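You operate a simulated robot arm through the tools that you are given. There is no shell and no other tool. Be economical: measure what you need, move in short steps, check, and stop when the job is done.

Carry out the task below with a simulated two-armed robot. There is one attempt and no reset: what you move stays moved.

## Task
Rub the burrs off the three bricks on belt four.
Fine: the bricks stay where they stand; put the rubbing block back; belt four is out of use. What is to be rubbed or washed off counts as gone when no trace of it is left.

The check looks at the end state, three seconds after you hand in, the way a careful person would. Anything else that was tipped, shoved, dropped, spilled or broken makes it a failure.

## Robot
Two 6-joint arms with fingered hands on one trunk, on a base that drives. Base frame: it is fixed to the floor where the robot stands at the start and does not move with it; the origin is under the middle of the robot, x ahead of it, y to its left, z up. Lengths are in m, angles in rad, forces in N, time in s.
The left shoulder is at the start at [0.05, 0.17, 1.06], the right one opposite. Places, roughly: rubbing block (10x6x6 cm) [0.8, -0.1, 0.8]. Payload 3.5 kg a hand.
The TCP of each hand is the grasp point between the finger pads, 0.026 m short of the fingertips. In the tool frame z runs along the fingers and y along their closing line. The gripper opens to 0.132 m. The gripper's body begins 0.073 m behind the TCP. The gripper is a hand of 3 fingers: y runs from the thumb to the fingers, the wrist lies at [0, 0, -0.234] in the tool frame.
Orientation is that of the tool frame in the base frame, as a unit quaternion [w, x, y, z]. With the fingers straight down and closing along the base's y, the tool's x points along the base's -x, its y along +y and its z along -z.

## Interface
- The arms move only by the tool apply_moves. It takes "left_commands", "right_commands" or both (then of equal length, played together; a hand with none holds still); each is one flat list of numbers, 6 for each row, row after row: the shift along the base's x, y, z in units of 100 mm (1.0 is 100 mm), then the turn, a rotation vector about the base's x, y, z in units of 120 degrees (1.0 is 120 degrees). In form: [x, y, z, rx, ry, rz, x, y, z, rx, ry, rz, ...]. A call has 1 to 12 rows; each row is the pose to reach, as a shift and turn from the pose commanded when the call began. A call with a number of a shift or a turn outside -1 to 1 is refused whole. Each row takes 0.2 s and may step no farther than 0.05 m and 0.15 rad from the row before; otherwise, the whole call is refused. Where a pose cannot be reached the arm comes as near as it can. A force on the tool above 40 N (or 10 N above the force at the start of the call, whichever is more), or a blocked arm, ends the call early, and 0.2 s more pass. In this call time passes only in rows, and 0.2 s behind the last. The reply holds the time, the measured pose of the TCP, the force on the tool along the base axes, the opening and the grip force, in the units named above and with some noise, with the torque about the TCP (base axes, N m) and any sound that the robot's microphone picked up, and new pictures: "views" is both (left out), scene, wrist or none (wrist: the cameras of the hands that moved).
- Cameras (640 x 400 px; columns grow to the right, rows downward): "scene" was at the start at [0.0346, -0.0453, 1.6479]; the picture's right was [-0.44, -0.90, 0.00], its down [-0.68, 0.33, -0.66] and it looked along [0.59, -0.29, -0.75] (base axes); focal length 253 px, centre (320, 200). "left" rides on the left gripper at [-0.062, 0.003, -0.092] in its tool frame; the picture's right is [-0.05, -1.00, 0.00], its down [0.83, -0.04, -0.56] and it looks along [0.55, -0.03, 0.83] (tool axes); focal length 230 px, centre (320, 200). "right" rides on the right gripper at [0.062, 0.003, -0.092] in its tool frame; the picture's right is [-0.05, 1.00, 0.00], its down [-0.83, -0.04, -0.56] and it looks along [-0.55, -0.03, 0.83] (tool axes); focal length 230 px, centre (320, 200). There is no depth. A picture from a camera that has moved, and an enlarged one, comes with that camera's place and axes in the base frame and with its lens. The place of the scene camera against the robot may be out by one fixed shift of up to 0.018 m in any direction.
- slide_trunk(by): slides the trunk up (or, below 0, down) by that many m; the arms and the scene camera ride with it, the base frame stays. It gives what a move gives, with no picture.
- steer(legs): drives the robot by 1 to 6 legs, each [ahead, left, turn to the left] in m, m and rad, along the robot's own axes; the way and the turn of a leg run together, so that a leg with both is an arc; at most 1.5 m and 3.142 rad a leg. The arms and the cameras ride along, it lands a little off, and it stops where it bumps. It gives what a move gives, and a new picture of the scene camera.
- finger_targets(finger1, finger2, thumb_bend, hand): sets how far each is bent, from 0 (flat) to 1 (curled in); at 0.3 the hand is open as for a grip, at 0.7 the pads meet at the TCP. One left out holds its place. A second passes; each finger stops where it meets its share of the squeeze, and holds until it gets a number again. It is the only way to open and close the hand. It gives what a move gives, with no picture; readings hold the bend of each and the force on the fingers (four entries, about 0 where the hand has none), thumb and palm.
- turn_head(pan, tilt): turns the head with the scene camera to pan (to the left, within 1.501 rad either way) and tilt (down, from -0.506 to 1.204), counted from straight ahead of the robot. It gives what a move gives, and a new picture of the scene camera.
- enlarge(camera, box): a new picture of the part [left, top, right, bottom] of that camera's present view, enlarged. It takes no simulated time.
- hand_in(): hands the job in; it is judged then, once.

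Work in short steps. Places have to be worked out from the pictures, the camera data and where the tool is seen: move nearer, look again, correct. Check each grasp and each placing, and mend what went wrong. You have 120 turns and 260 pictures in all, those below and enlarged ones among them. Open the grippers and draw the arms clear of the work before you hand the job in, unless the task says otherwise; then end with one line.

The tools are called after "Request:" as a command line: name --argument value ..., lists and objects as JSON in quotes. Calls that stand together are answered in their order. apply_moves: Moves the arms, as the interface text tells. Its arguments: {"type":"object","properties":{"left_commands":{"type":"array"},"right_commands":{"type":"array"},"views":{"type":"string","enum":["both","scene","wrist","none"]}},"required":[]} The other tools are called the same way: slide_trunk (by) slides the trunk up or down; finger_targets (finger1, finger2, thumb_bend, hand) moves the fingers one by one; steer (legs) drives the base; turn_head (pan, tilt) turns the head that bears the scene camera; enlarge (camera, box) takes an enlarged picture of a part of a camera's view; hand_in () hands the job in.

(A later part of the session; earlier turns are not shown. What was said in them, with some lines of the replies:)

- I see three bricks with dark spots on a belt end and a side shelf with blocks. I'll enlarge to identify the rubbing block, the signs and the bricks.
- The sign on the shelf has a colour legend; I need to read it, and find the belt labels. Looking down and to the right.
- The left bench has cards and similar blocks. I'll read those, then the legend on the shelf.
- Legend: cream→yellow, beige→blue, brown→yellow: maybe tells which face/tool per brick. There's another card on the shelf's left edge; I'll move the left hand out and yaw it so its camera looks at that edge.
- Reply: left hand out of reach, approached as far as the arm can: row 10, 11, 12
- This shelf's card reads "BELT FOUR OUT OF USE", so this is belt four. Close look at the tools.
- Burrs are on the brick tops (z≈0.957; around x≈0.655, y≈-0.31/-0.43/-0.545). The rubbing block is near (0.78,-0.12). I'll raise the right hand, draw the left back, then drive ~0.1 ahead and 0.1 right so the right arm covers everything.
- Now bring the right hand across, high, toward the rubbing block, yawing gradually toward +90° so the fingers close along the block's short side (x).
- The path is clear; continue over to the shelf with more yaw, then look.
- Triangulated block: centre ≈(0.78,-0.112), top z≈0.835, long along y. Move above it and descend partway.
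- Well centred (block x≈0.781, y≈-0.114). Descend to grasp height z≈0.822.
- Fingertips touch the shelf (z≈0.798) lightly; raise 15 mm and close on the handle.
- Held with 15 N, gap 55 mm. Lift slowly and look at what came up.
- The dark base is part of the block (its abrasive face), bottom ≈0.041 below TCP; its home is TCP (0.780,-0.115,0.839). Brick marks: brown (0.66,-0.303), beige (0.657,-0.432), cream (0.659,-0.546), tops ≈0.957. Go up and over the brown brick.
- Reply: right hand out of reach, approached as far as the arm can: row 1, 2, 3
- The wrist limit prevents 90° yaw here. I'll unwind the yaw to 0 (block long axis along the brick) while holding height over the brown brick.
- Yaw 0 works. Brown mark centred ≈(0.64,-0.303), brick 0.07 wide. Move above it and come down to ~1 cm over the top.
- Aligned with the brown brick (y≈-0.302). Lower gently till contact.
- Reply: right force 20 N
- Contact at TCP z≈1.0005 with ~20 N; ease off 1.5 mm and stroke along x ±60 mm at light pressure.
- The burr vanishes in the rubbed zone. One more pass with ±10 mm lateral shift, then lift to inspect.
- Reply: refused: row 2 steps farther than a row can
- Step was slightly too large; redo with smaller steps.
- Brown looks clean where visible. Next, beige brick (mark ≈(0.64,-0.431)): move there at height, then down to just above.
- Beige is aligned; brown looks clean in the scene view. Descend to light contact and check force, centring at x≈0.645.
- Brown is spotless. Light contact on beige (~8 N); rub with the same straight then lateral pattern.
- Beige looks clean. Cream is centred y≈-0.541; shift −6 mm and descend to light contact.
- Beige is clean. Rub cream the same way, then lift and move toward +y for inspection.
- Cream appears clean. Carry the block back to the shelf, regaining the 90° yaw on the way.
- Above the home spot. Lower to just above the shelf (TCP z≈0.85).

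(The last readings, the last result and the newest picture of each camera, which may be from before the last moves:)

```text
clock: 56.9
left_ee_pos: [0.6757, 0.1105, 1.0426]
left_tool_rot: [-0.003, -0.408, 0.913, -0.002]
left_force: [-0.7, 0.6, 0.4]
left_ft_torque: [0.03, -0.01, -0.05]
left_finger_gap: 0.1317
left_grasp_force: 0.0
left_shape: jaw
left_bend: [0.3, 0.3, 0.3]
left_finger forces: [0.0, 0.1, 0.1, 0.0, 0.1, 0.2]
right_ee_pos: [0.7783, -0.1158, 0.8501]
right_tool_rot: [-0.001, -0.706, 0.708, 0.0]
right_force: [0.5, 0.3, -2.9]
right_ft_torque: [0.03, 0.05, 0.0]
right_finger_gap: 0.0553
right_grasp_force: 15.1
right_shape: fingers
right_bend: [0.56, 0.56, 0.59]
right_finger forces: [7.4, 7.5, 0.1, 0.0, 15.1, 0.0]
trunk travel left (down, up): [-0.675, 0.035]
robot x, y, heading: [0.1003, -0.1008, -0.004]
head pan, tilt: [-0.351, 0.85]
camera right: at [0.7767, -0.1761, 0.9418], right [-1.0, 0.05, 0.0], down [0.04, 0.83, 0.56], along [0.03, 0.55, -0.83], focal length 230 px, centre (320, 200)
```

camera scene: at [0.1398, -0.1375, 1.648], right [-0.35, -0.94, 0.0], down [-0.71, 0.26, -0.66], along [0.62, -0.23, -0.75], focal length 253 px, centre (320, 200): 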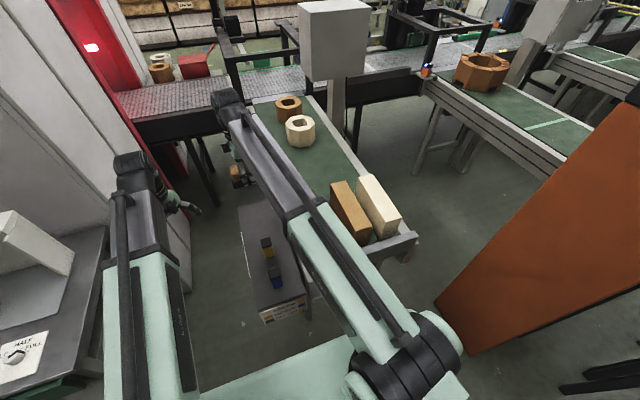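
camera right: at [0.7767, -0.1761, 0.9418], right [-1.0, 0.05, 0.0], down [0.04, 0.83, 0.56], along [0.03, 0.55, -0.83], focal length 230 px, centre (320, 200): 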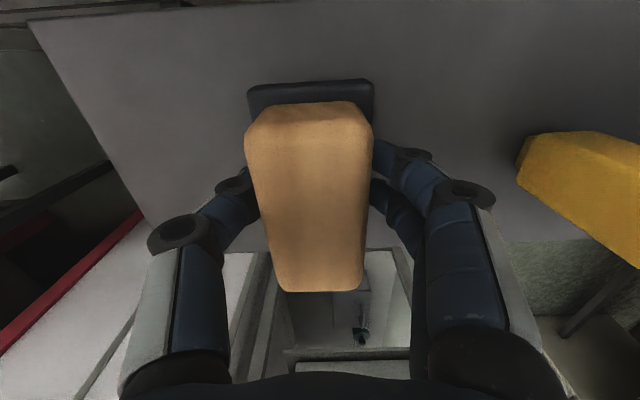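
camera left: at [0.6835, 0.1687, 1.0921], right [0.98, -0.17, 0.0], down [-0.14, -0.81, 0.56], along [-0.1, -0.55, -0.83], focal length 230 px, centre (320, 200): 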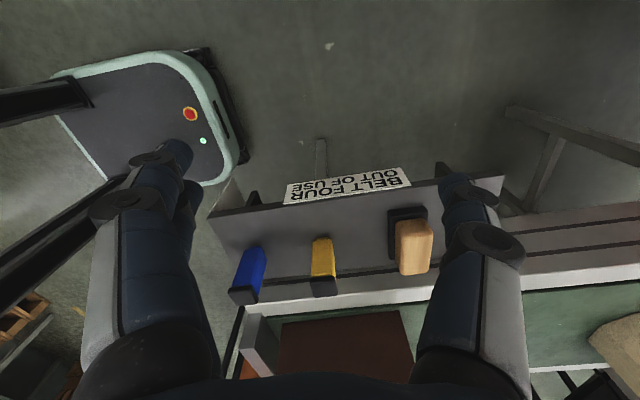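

Last 10 mm to contact.

Request:
apply_moves --right_commands '[0, 0, -0.05, 0, 0, 0, 0, 0, -0.09, 0, 0, 0, 0, 0, -0.108, 0, 0, 0]' --views "none"

```text
clock: 57.7
left_ee_pos: [0.6768, 0.1092, 1.0412]
left_tool_rot: [-0.003, -0.407, 0.913, -0.002]
left_force: [-0.9, -0.2, 0.0]
left_ft_torque: [0.0, 0.02, 0.04]
left_finger_gap: 0.1317
left_grasp_force: 0.0
left_shape: jaw
left_bend: [0.3, 0.3, 0.3]
left_finger forces: [0.1, 0.1, 0.0, 0.0, 0.0, 0.0]
right_ee_pos: [0.7806, -0.1141, 0.8376]
right_tool_rot: [0.0, -0.706, 0.708, 0.0]
right_force: [-0.3, -0.3, -2.8]
right_ft_torque: [-0.01, -0.02, 0.03]
right_finger_gap: 0.0554
right_grasp_force: 15.3
right_shape: fingers
right_bend: [0.56, 0.56, 0.59]
right_finger forces: [7.5, 7.5, 0.1, 0.1, 15.2, 0.0]
trunk travel left (down, up): [-0.675, 0.035]
robot x, y, heading: [0.0995, -0.0996, 0.0]
head pan, tilt: [-0.351, 0.85]
```

No contact yet (block crept up slightly in the grip); a few mm more.

Request:
apply_moves --right_commands '[0, 0, -0.01, 0, 0, 0, 0, 0, -0.02, 0, 0, 0]' --views "none"

```text
clock: 58.3
left_ee_pos: [0.6756, 0.1105, 1.0418]
left_tool_rot: [-0.003, -0.407, 0.913, -0.003]
left_force: [0.4, 0.2, 0.1]
left_ft_torque: [-0.01, -0.01, 0.0]
left_finger_gap: 0.1318
left_grasp_force: 0.0
left_shape: jaw
left_bend: [0.3, 0.3, 0.3]
left_finger forces: [0.0, 0.1, 0.1, 0.1, 0.0, 0.0]
right_ee_pos: [0.7798, -0.1145, 0.837]
right_tool_rot: [0.0, -0.707, 0.707, 0.0]
right_force: [0.3, -0.2, 1.8]
right_ft_torque: [-0.02, 0.02, 0.01]
right_finger_gap: 0.0554
right_grasp_force: 15.3
right_shape: fingers
right_bend: [0.56, 0.56, 0.59]
right_finger forces: [7.5, 7.7, 0.0, 0.0, 15.2, 0.0]
trunk travel left (down, up): [-0.675, 0.035]
robot x, y, heading: [0.1025, -0.0984, -0.005]
head pan, tilt: [-0.351, 0.85]
```

Resting on the shelf now. Open in two stages, then rise straight up.

Request:
finger_targets --hand "right" --finger1 0.5 --finger2 0.5 --thumb_bend 0.5

Request:
finger_targets --hand "right" --finger1 0.3 --finger2 0.3 --thumb_bend 0.3

Request:
apply_moves --right_commands '[0, 0, 0.2, 0, 0, 0, 0, 0, 0.5, 0, 0, 0, 0, 0, 0.8, 0, 0, 0, 0, 0, 1.0, 0, 0, 0]' --views "wrist"

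```text
clock: 59.3
left_ee_pos: [0.6748, 0.1097, 1.042]
left_tool_rot: [-0.004, -0.407, 0.913, -0.002]
left_force: [-0.2, 0.1, 0.7]
left_ft_torque: [-0.01, -0.01, -0.01]
left_finger_gap: 0.1319
left_grasp_force: 0.0
left_shape: jaw
left_bend: [0.3, 0.3, 0.3]
left_finger forces: [0.0, 0.0, 0.0, 0.0, 0.1, 0.0]
right_ee_pos: [0.7803, -0.1148, 0.8365]
right_tool_rot: [0.0, -0.706, 0.708, 0.0]
right_force: [0.9, -0.1, -0.2]
right_ft_torque: [-0.04, 0.0, 0.01]
right_finger_gap: 0.0672
right_grasp_force: 0.1
right_shape: fingers
right_bend: [0.5, 0.5, 0.5]
right_finger forces: [0.0, 0.0, 0.1, 0.0, 0.1, 0.0]
trunk travel left (down, up): [-0.675, 0.035]
robot x, y, heading: [0.101, -0.1017, -0.005]
head pan, tilt: [-0.351, 0.85]
```

```text
clock: 60.3
left_ee_pos: [0.674, 0.11, 1.0421]
left_tool_rot: [-0.004, -0.407, 0.913, -0.003]
left_force: [0.1, -0.4, 0.8]
left_ft_torque: [0.01, 0.0, 0.0]
left_finger_gap: 0.1319
left_grasp_force: 0.0
left_shape: jaw
left_bend: [0.3, 0.3, 0.3]
left_finger forces: [0.1, 0.1, 0.1, 0.0, 0.2, 0.0]
right_ee_pos: [0.7786, -0.1147, 0.8364]
right_tool_rot: [0.0, -0.706, 0.708, -0.001]
right_force: [0.2, -1.1, 0.0]
right_ft_torque: [0.0, -0.01, 0.0]
right_finger_gap: 0.134
right_grasp_force: 0.1
right_shape: fingers
right_bend: [0.3, 0.3, 0.3]
right_finger forces: [0.1, 0.0, 0.0, 0.0, 0.1, 0.1]
trunk travel left (down, up): [-0.675, 0.035]
robot x, y, heading: [0.0994, -0.098, -0.008]
head pan, tilt: [-0.351, 0.85]
```

```text
clock: 61.3
left_ee_pos: [0.675, 0.1098, 1.0416]
left_tool_rot: [-0.004, -0.408, 0.913, -0.003]
left_force: [0.1, 0.9, -0.2]
left_ft_torque: [0.0, 0.0, -0.02]
left_finger_gap: 0.1318
left_grasp_force: 0.2
left_shape: jaw
left_bend: [0.3, 0.3, 0.3]
left_finger forces: [0.1, 0.1, 0.0, 0.0, 0.1, 0.0]
right_ee_pos: [0.7792, -0.1152, 0.9369]
right_tool_rot: [0.001, -0.706, 0.708, 0.0]
right_force: [0.3, -0.3, -0.2]
right_ft_torque: [0.0, -0.03, 0.01]
right_finger_gap: 0.1341
right_grasp_force: 0.1
right_shape: fingers
right_bend: [0.3, 0.3, 0.3]
right_finger forces: [0.0, 0.1, 0.1, 0.1, 0.0, 0.0]
trunk travel left (down, up): [-0.675, 0.035]
robot x, y, heading: [0.0983, -0.0992, -0.002]
head pan, tilt: [-0.351, 0.85]
camera right: at [0.7772, -0.1763, 1.0292], right [-1.0, 0.05, 0.0], down [0.04, 0.83, 0.56], along [0.03, 0.55, -0.83], focal length 230 px, centre (320, 200)
```

right: 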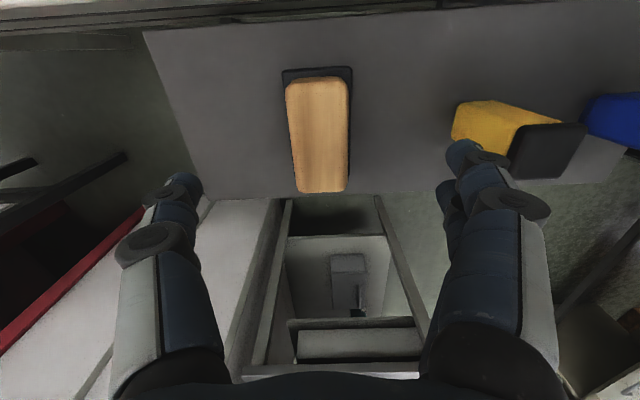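

Block is back on its spot. Raise, unwind yaw and sweep back over the bricks for a final inspection.

Request:
apply_moves --right_commands '[0, 0, 0.4, 0, 0, 0, 0, 0, 0.8, 0, 0, 0, -0.1, -0.1, 1.0, 0, 0, -0.06, -0.25, -0.25, 1.0, 0, 0, -0.12, -0.4, -0.4, 1.0, 0, 0, -0.18, -0.55, -0.55, 1.0, 0, 0, -0.24, -0.7, -0.7, 1.0, 0, 0, -0.3, -0.85, -0.85, 1.0, 0, 0, -0.36, -1.0, -1.0, 1.0, 0, 0, -0.42]' --views "none"

Request:
apply_moves --right_commands '[-0.2, -0.2, 0.2, 0, 0, -0.06, -0.4, -0.4, 0.4, 0, 0, -0.12, -0.6, -0.6, 0.6, 0, 0, -0.18, -0.8, -0.8, 0.8, 0, 0, -0.24, -0.9, -1.0, 0.8, 0, 0, -0.33]' --views "wrist"

```text
clock: 63.3
left_ee_pos: [0.6759, 0.1114, 1.0435]
left_tool_rot: [-0.004, -0.408, 0.913, -0.002]
left_force: [-0.1, -0.4, 0.3]
left_ft_torque: [0.02, 0.0, 0.02]
left_finger_gap: 0.1319
left_grasp_force: 0.1
left_shape: jaw
left_bend: [0.3, 0.3, 0.3]
left_finger forces: [0.0, 0.0, 0.0, 0.0, 0.0, 0.0]
right_ee_pos: [0.6801, -0.2146, 1.0368]
right_tool_rot: [0.001, -0.336, 0.942, 0.0]
right_force: [-0.5, 0.0, 0.1]
right_ft_torque: [-0.03, 0.0, 0.04]
right_finger_gap: 0.1338
right_grasp_force: 0.1
right_shape: fingers
right_bend: [0.3, 0.3, 0.3]
right_finger forces: [0.0, 0.0, 0.1, 0.0, 0.0, 0.1]
trunk travel left (down, up): [-0.675, 0.035]
robot x, y, heading: [0.1011, -0.0999, -0.005]
head pan, tilt: [-0.351, 0.85]
```

```text
refused: row 5 steps farther than a row can; nothing moved
```

Last row's turn was too big; repeat with smaller turn.

Request:
apply_moves --right_commands '[-0.2, -0.2, 0.2, 0, 0, -0.06, -0.4, -0.4, 0.4, 0, 0, -0.12, -0.6, -0.6, 0.6, 0, 0, -0.18, -0.8, -0.8, 0.8, 0, 0, -0.24, -0.9, -1.0, 0.8, 0, 0, -0.3]' --views "wrist"

Request:
apply_moves --right_commands '[-0.2, -0.4, 0.1, 0, 0, 0, -0.4, -0.8, 0.2, 0, 0, 0, -0.5, -1.0, 0.2, 0, 0, 0]' --views "wrist"

Request:
apply_moves --right_commands '[0, -0.4, 0, 0, 0, 0, 0, -0.8, 0, 0, 0, 0, 0, -1.0, 0, 0, 0, 0]' --views "none"

Request:
apply_moves --right_commands '[0, -0.4, 0, 0, 0, 0, 0, -0.8, 0, 0, 0, 0, 0, -1.0, 0, 0, 0, 0]' --views "both"

Request:
enlarge --camera "scene" --box '[220, 150, 420, 310]'

```text
clock: 64.5
left_ee_pos: [0.675, 0.1104, 1.0418]
left_tool_rot: [-0.003, -0.408, 0.913, -0.002]
left_force: [0.1, 0.5, 0.4]
left_ft_torque: [-0.01, -0.04, 0.02]
left_finger_gap: 0.1321
left_grasp_force: 0.0
left_shape: jaw
left_bend: [0.3, 0.3, 0.3]
left_finger forces: [0.0, 0.0, 0.0, 0.0, 0.0, 0.0]
right_ee_pos: [0.5891, -0.3159, 1.1158]
right_tool_rot: [0.001, -0.03, 1.0, 0.0]
right_force: [-0.8, 0.6, 0.9]
right_ft_torque: [0.05, -0.01, 0.03]
right_finger_gap: 0.1341
right_grasp_force: 0.1
right_shape: fingers
right_bend: [0.3, 0.3, 0.3]
right_finger forces: [0.1, 0.1, 0.1, 0.0, 0.0, 0.0]
trunk travel left (down, up): [-0.675, 0.035]
robot x, y, heading: [0.0988, -0.0997, -0.003]
head pan, tilt: [-0.351, 0.85]
camera right: at [0.5278, -0.3161, 1.2081], right [-0.01, 1.0, 0.0], down [0.83, 0.01, 0.55], along [0.55, 0.0, -0.83], focal length 230 px, centre (320, 200)
```

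right: 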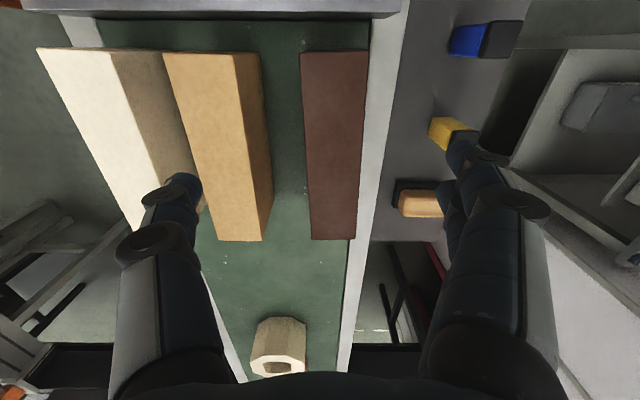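

```text
clock: 65.3
left_ee_pos: [0.6762, 0.1099, 1.0423]
left_tool_rot: [-0.003, -0.407, 0.913, -0.002]
left_force: [0.1, -0.3, 0.1]
left_ft_torque: [-0.02, 0.0, 0.03]
left_finger_gap: 0.1318
left_grasp_force: 0.0
left_shape: jaw
left_bend: [0.3, 0.3, 0.3]
left_finger forces: [0.0, 0.0, 0.0, 0.1, 0.0, 0.0]
right_ee_pos: [0.5393, -0.4143, 1.1361]
right_tool_rot: [0.0, -0.03, 1.0, 0.0]
right_force: [1.3, 0.3, -0.3]
right_ft_torque: [-0.04, 0.03, 0.01]
right_finger_gap: 0.1343
right_grasp_force: 0.1
right_shape: fingers
right_bend: [0.3, 0.3, 0.3]
right_finger forces: [0.1, 0.1, 0.1, 0.1, 0.0, 0.1]
trunk travel left (down, up): [-0.675, 0.035]
robot x, y, heading: [0.1025, -0.0985, -0.007]
head pan, tilt: [-0.351, 0.85]
camera right: at [0.4796, -0.414, 1.2284], right [-0.01, 1.0, 0.0], down [0.83, 0.01, 0.56], along [0.56, 0.01, -0.83], focal length 230 px, centre (320, 200)
```

right: 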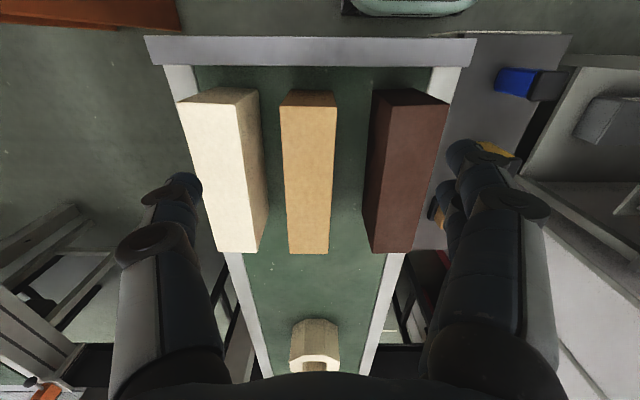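

```text
clock: 66.1
left_ee_pos: [0.6753, 0.1102, 1.0423]
left_tool_rot: [-0.004, -0.408, 0.913, -0.003]
left_force: [0.4, 0.8, -0.5]
left_ft_torque: [0.03, -0.02, -0.04]
left_finger_gap: 0.1318
left_grasp_force: 0.1
left_shape: jaw
left_bend: [0.3, 0.3, 0.3]
left_finger forces: [0.0, 0.0, 0.1, 0.0, 0.0, 0.0]
right_ee_pos: [0.54, -0.5157, 1.1349]
right_tool_rot: [-0.001, -0.031, 1.0, 0.0]
right_force: [0.2, -1.3, -0.2]
right_ft_torque: [0.01, -0.02, -0.03]
right_finger_gap: 0.1339
right_grasp_force: 0.0
right_shape: fingers
right_bend: [0.3, 0.3, 0.3]
right_finger forces: [0.0, 0.1, 0.0, 0.1, 0.0, 0.0]
trunk travel left (down, up): [-0.675, 0.035]
robot x, y, heading: [0.1008, -0.0938, -0.001]
head pan, tilt: [-0.351, 0.85]
```

```text
clock: 66.9
left_ee_pos: [0.6771, 0.1094, 1.0419]
left_tool_rot: [-0.003, -0.407, 0.913, -0.002]
left_force: [-0.1, -0.2, 0.7]
left_ft_torque: [-0.03, 0.02, -0.01]
left_finger_gap: 0.1322
left_grasp_force: 0.1
left_shape: jaw
left_bend: [0.3, 0.3, 0.3]
left_finger forces: [0.1, 0.1, 0.0, 0.0, 0.1, 0.0]
right_ee_pos: [0.5386, -0.6147, 1.1367]
right_tool_rot: [0.0, -0.031, 1.0, 0.0]
right_force: [-1.4, -0.7, -0.3]
right_ft_torque: [-0.01, 0.02, -0.02]
right_finger_gap: 0.1341
right_grasp_force: 0.1
right_shape: fingers
right_bend: [0.3, 0.3, 0.3]
right_finger forces: [0.0, 0.1, 0.1, 0.0, 0.0, 0.1]
trunk travel left (down, up): [-0.675, 0.035]
robot x, y, heading: [0.1006, -0.1014, -0.002]
head pan, tilt: [-0.351, 0.85]
camera scene: at [0.1394, -0.1382, 1.648], right [-0.35, -0.94, 0.0], down [-0.71, 0.26, -0.66], along [0.62, -0.23, -0.75], focal length 253 px, centre (320, 200)
camera right: at [0.4784, -0.6152, 1.2294], right [-0.01, 1.0, 0.0], down [0.83, 0.01, 0.56], along [0.56, 0.01, -0.83], focal length 230 px, centre (320, 200)
```

scene: 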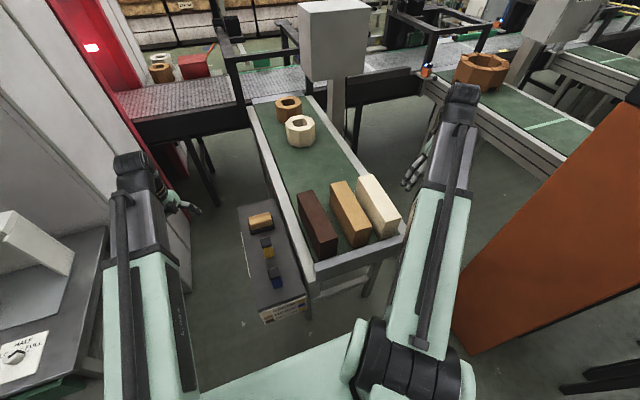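
right: 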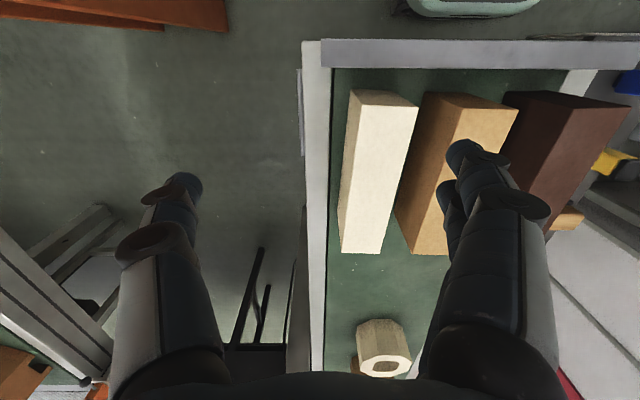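

```text
2.50 times, centred on (320, 230) of scene
camera zoom: at [0.1394, -0.1382, 1.648], right [-0.35, -0.94, 0.0], down [-0.71, 0.26, -0.66], along [0.62, -0.23, -0.75], focal length 633 px, centre (320, 125)
```

zoom: 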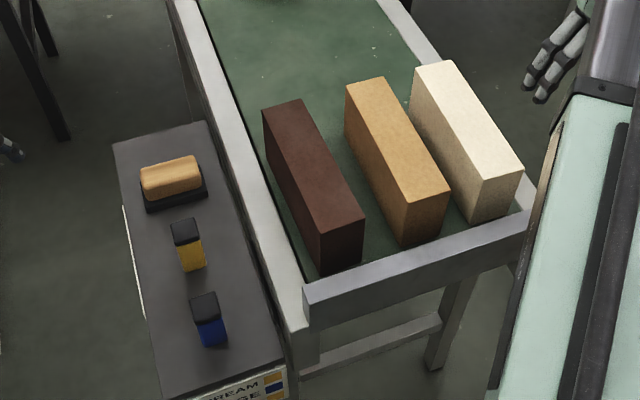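

All tops look clean and everything stands as before; one last close look at the tops for faint traces.

Request:
enlarge --camera "scene" --box '[290, 165, 350, 265]'

Request:
enlarge --camera "scene" --box '[325, 165, 410, 250]'

```text
4.00 times, centred on (320, 215) of scene
camera zoom: at [0.1394, -0.1382, 1.648], right [-0.35, -0.94, 0.0], down [-0.71, 0.26, -0.66], along [0.62, -0.23, -0.75], focal length 1013 px, centre (320, 140)
```

zoom: 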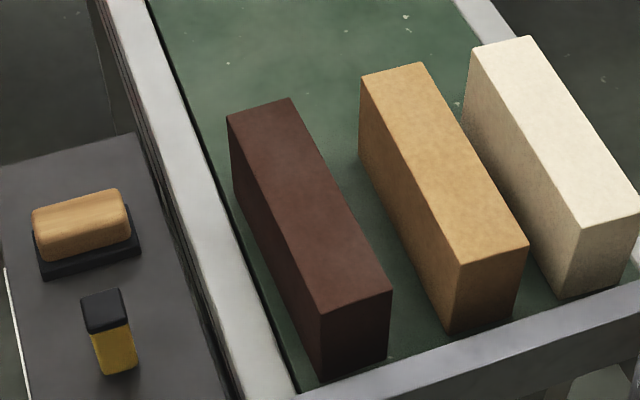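

```text
4.71 times, centred on (368, 208) of scene
camera zoom: at [0.1394, -0.1382, 1.648], right [-0.35, -0.94, 0.0], down [-0.71, 0.26, -0.66], along [0.62, -0.23, -0.75], focal length 1192 px, centre (96, 165)
```

zoom: 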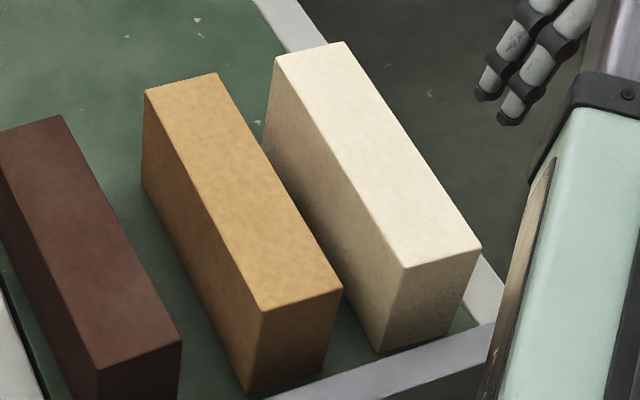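

No trace of the burrs is left, the block is back, and the hands are open and clear, so I hand in.

Request:
hand_in

```text
The job is handed in.
```

I rubbed the burrs off all three bricks on belt four; the last close-up pictures show no trace on their tops. The bricks still stand where they stood, and the rubbing block is back in its place on the shelf.
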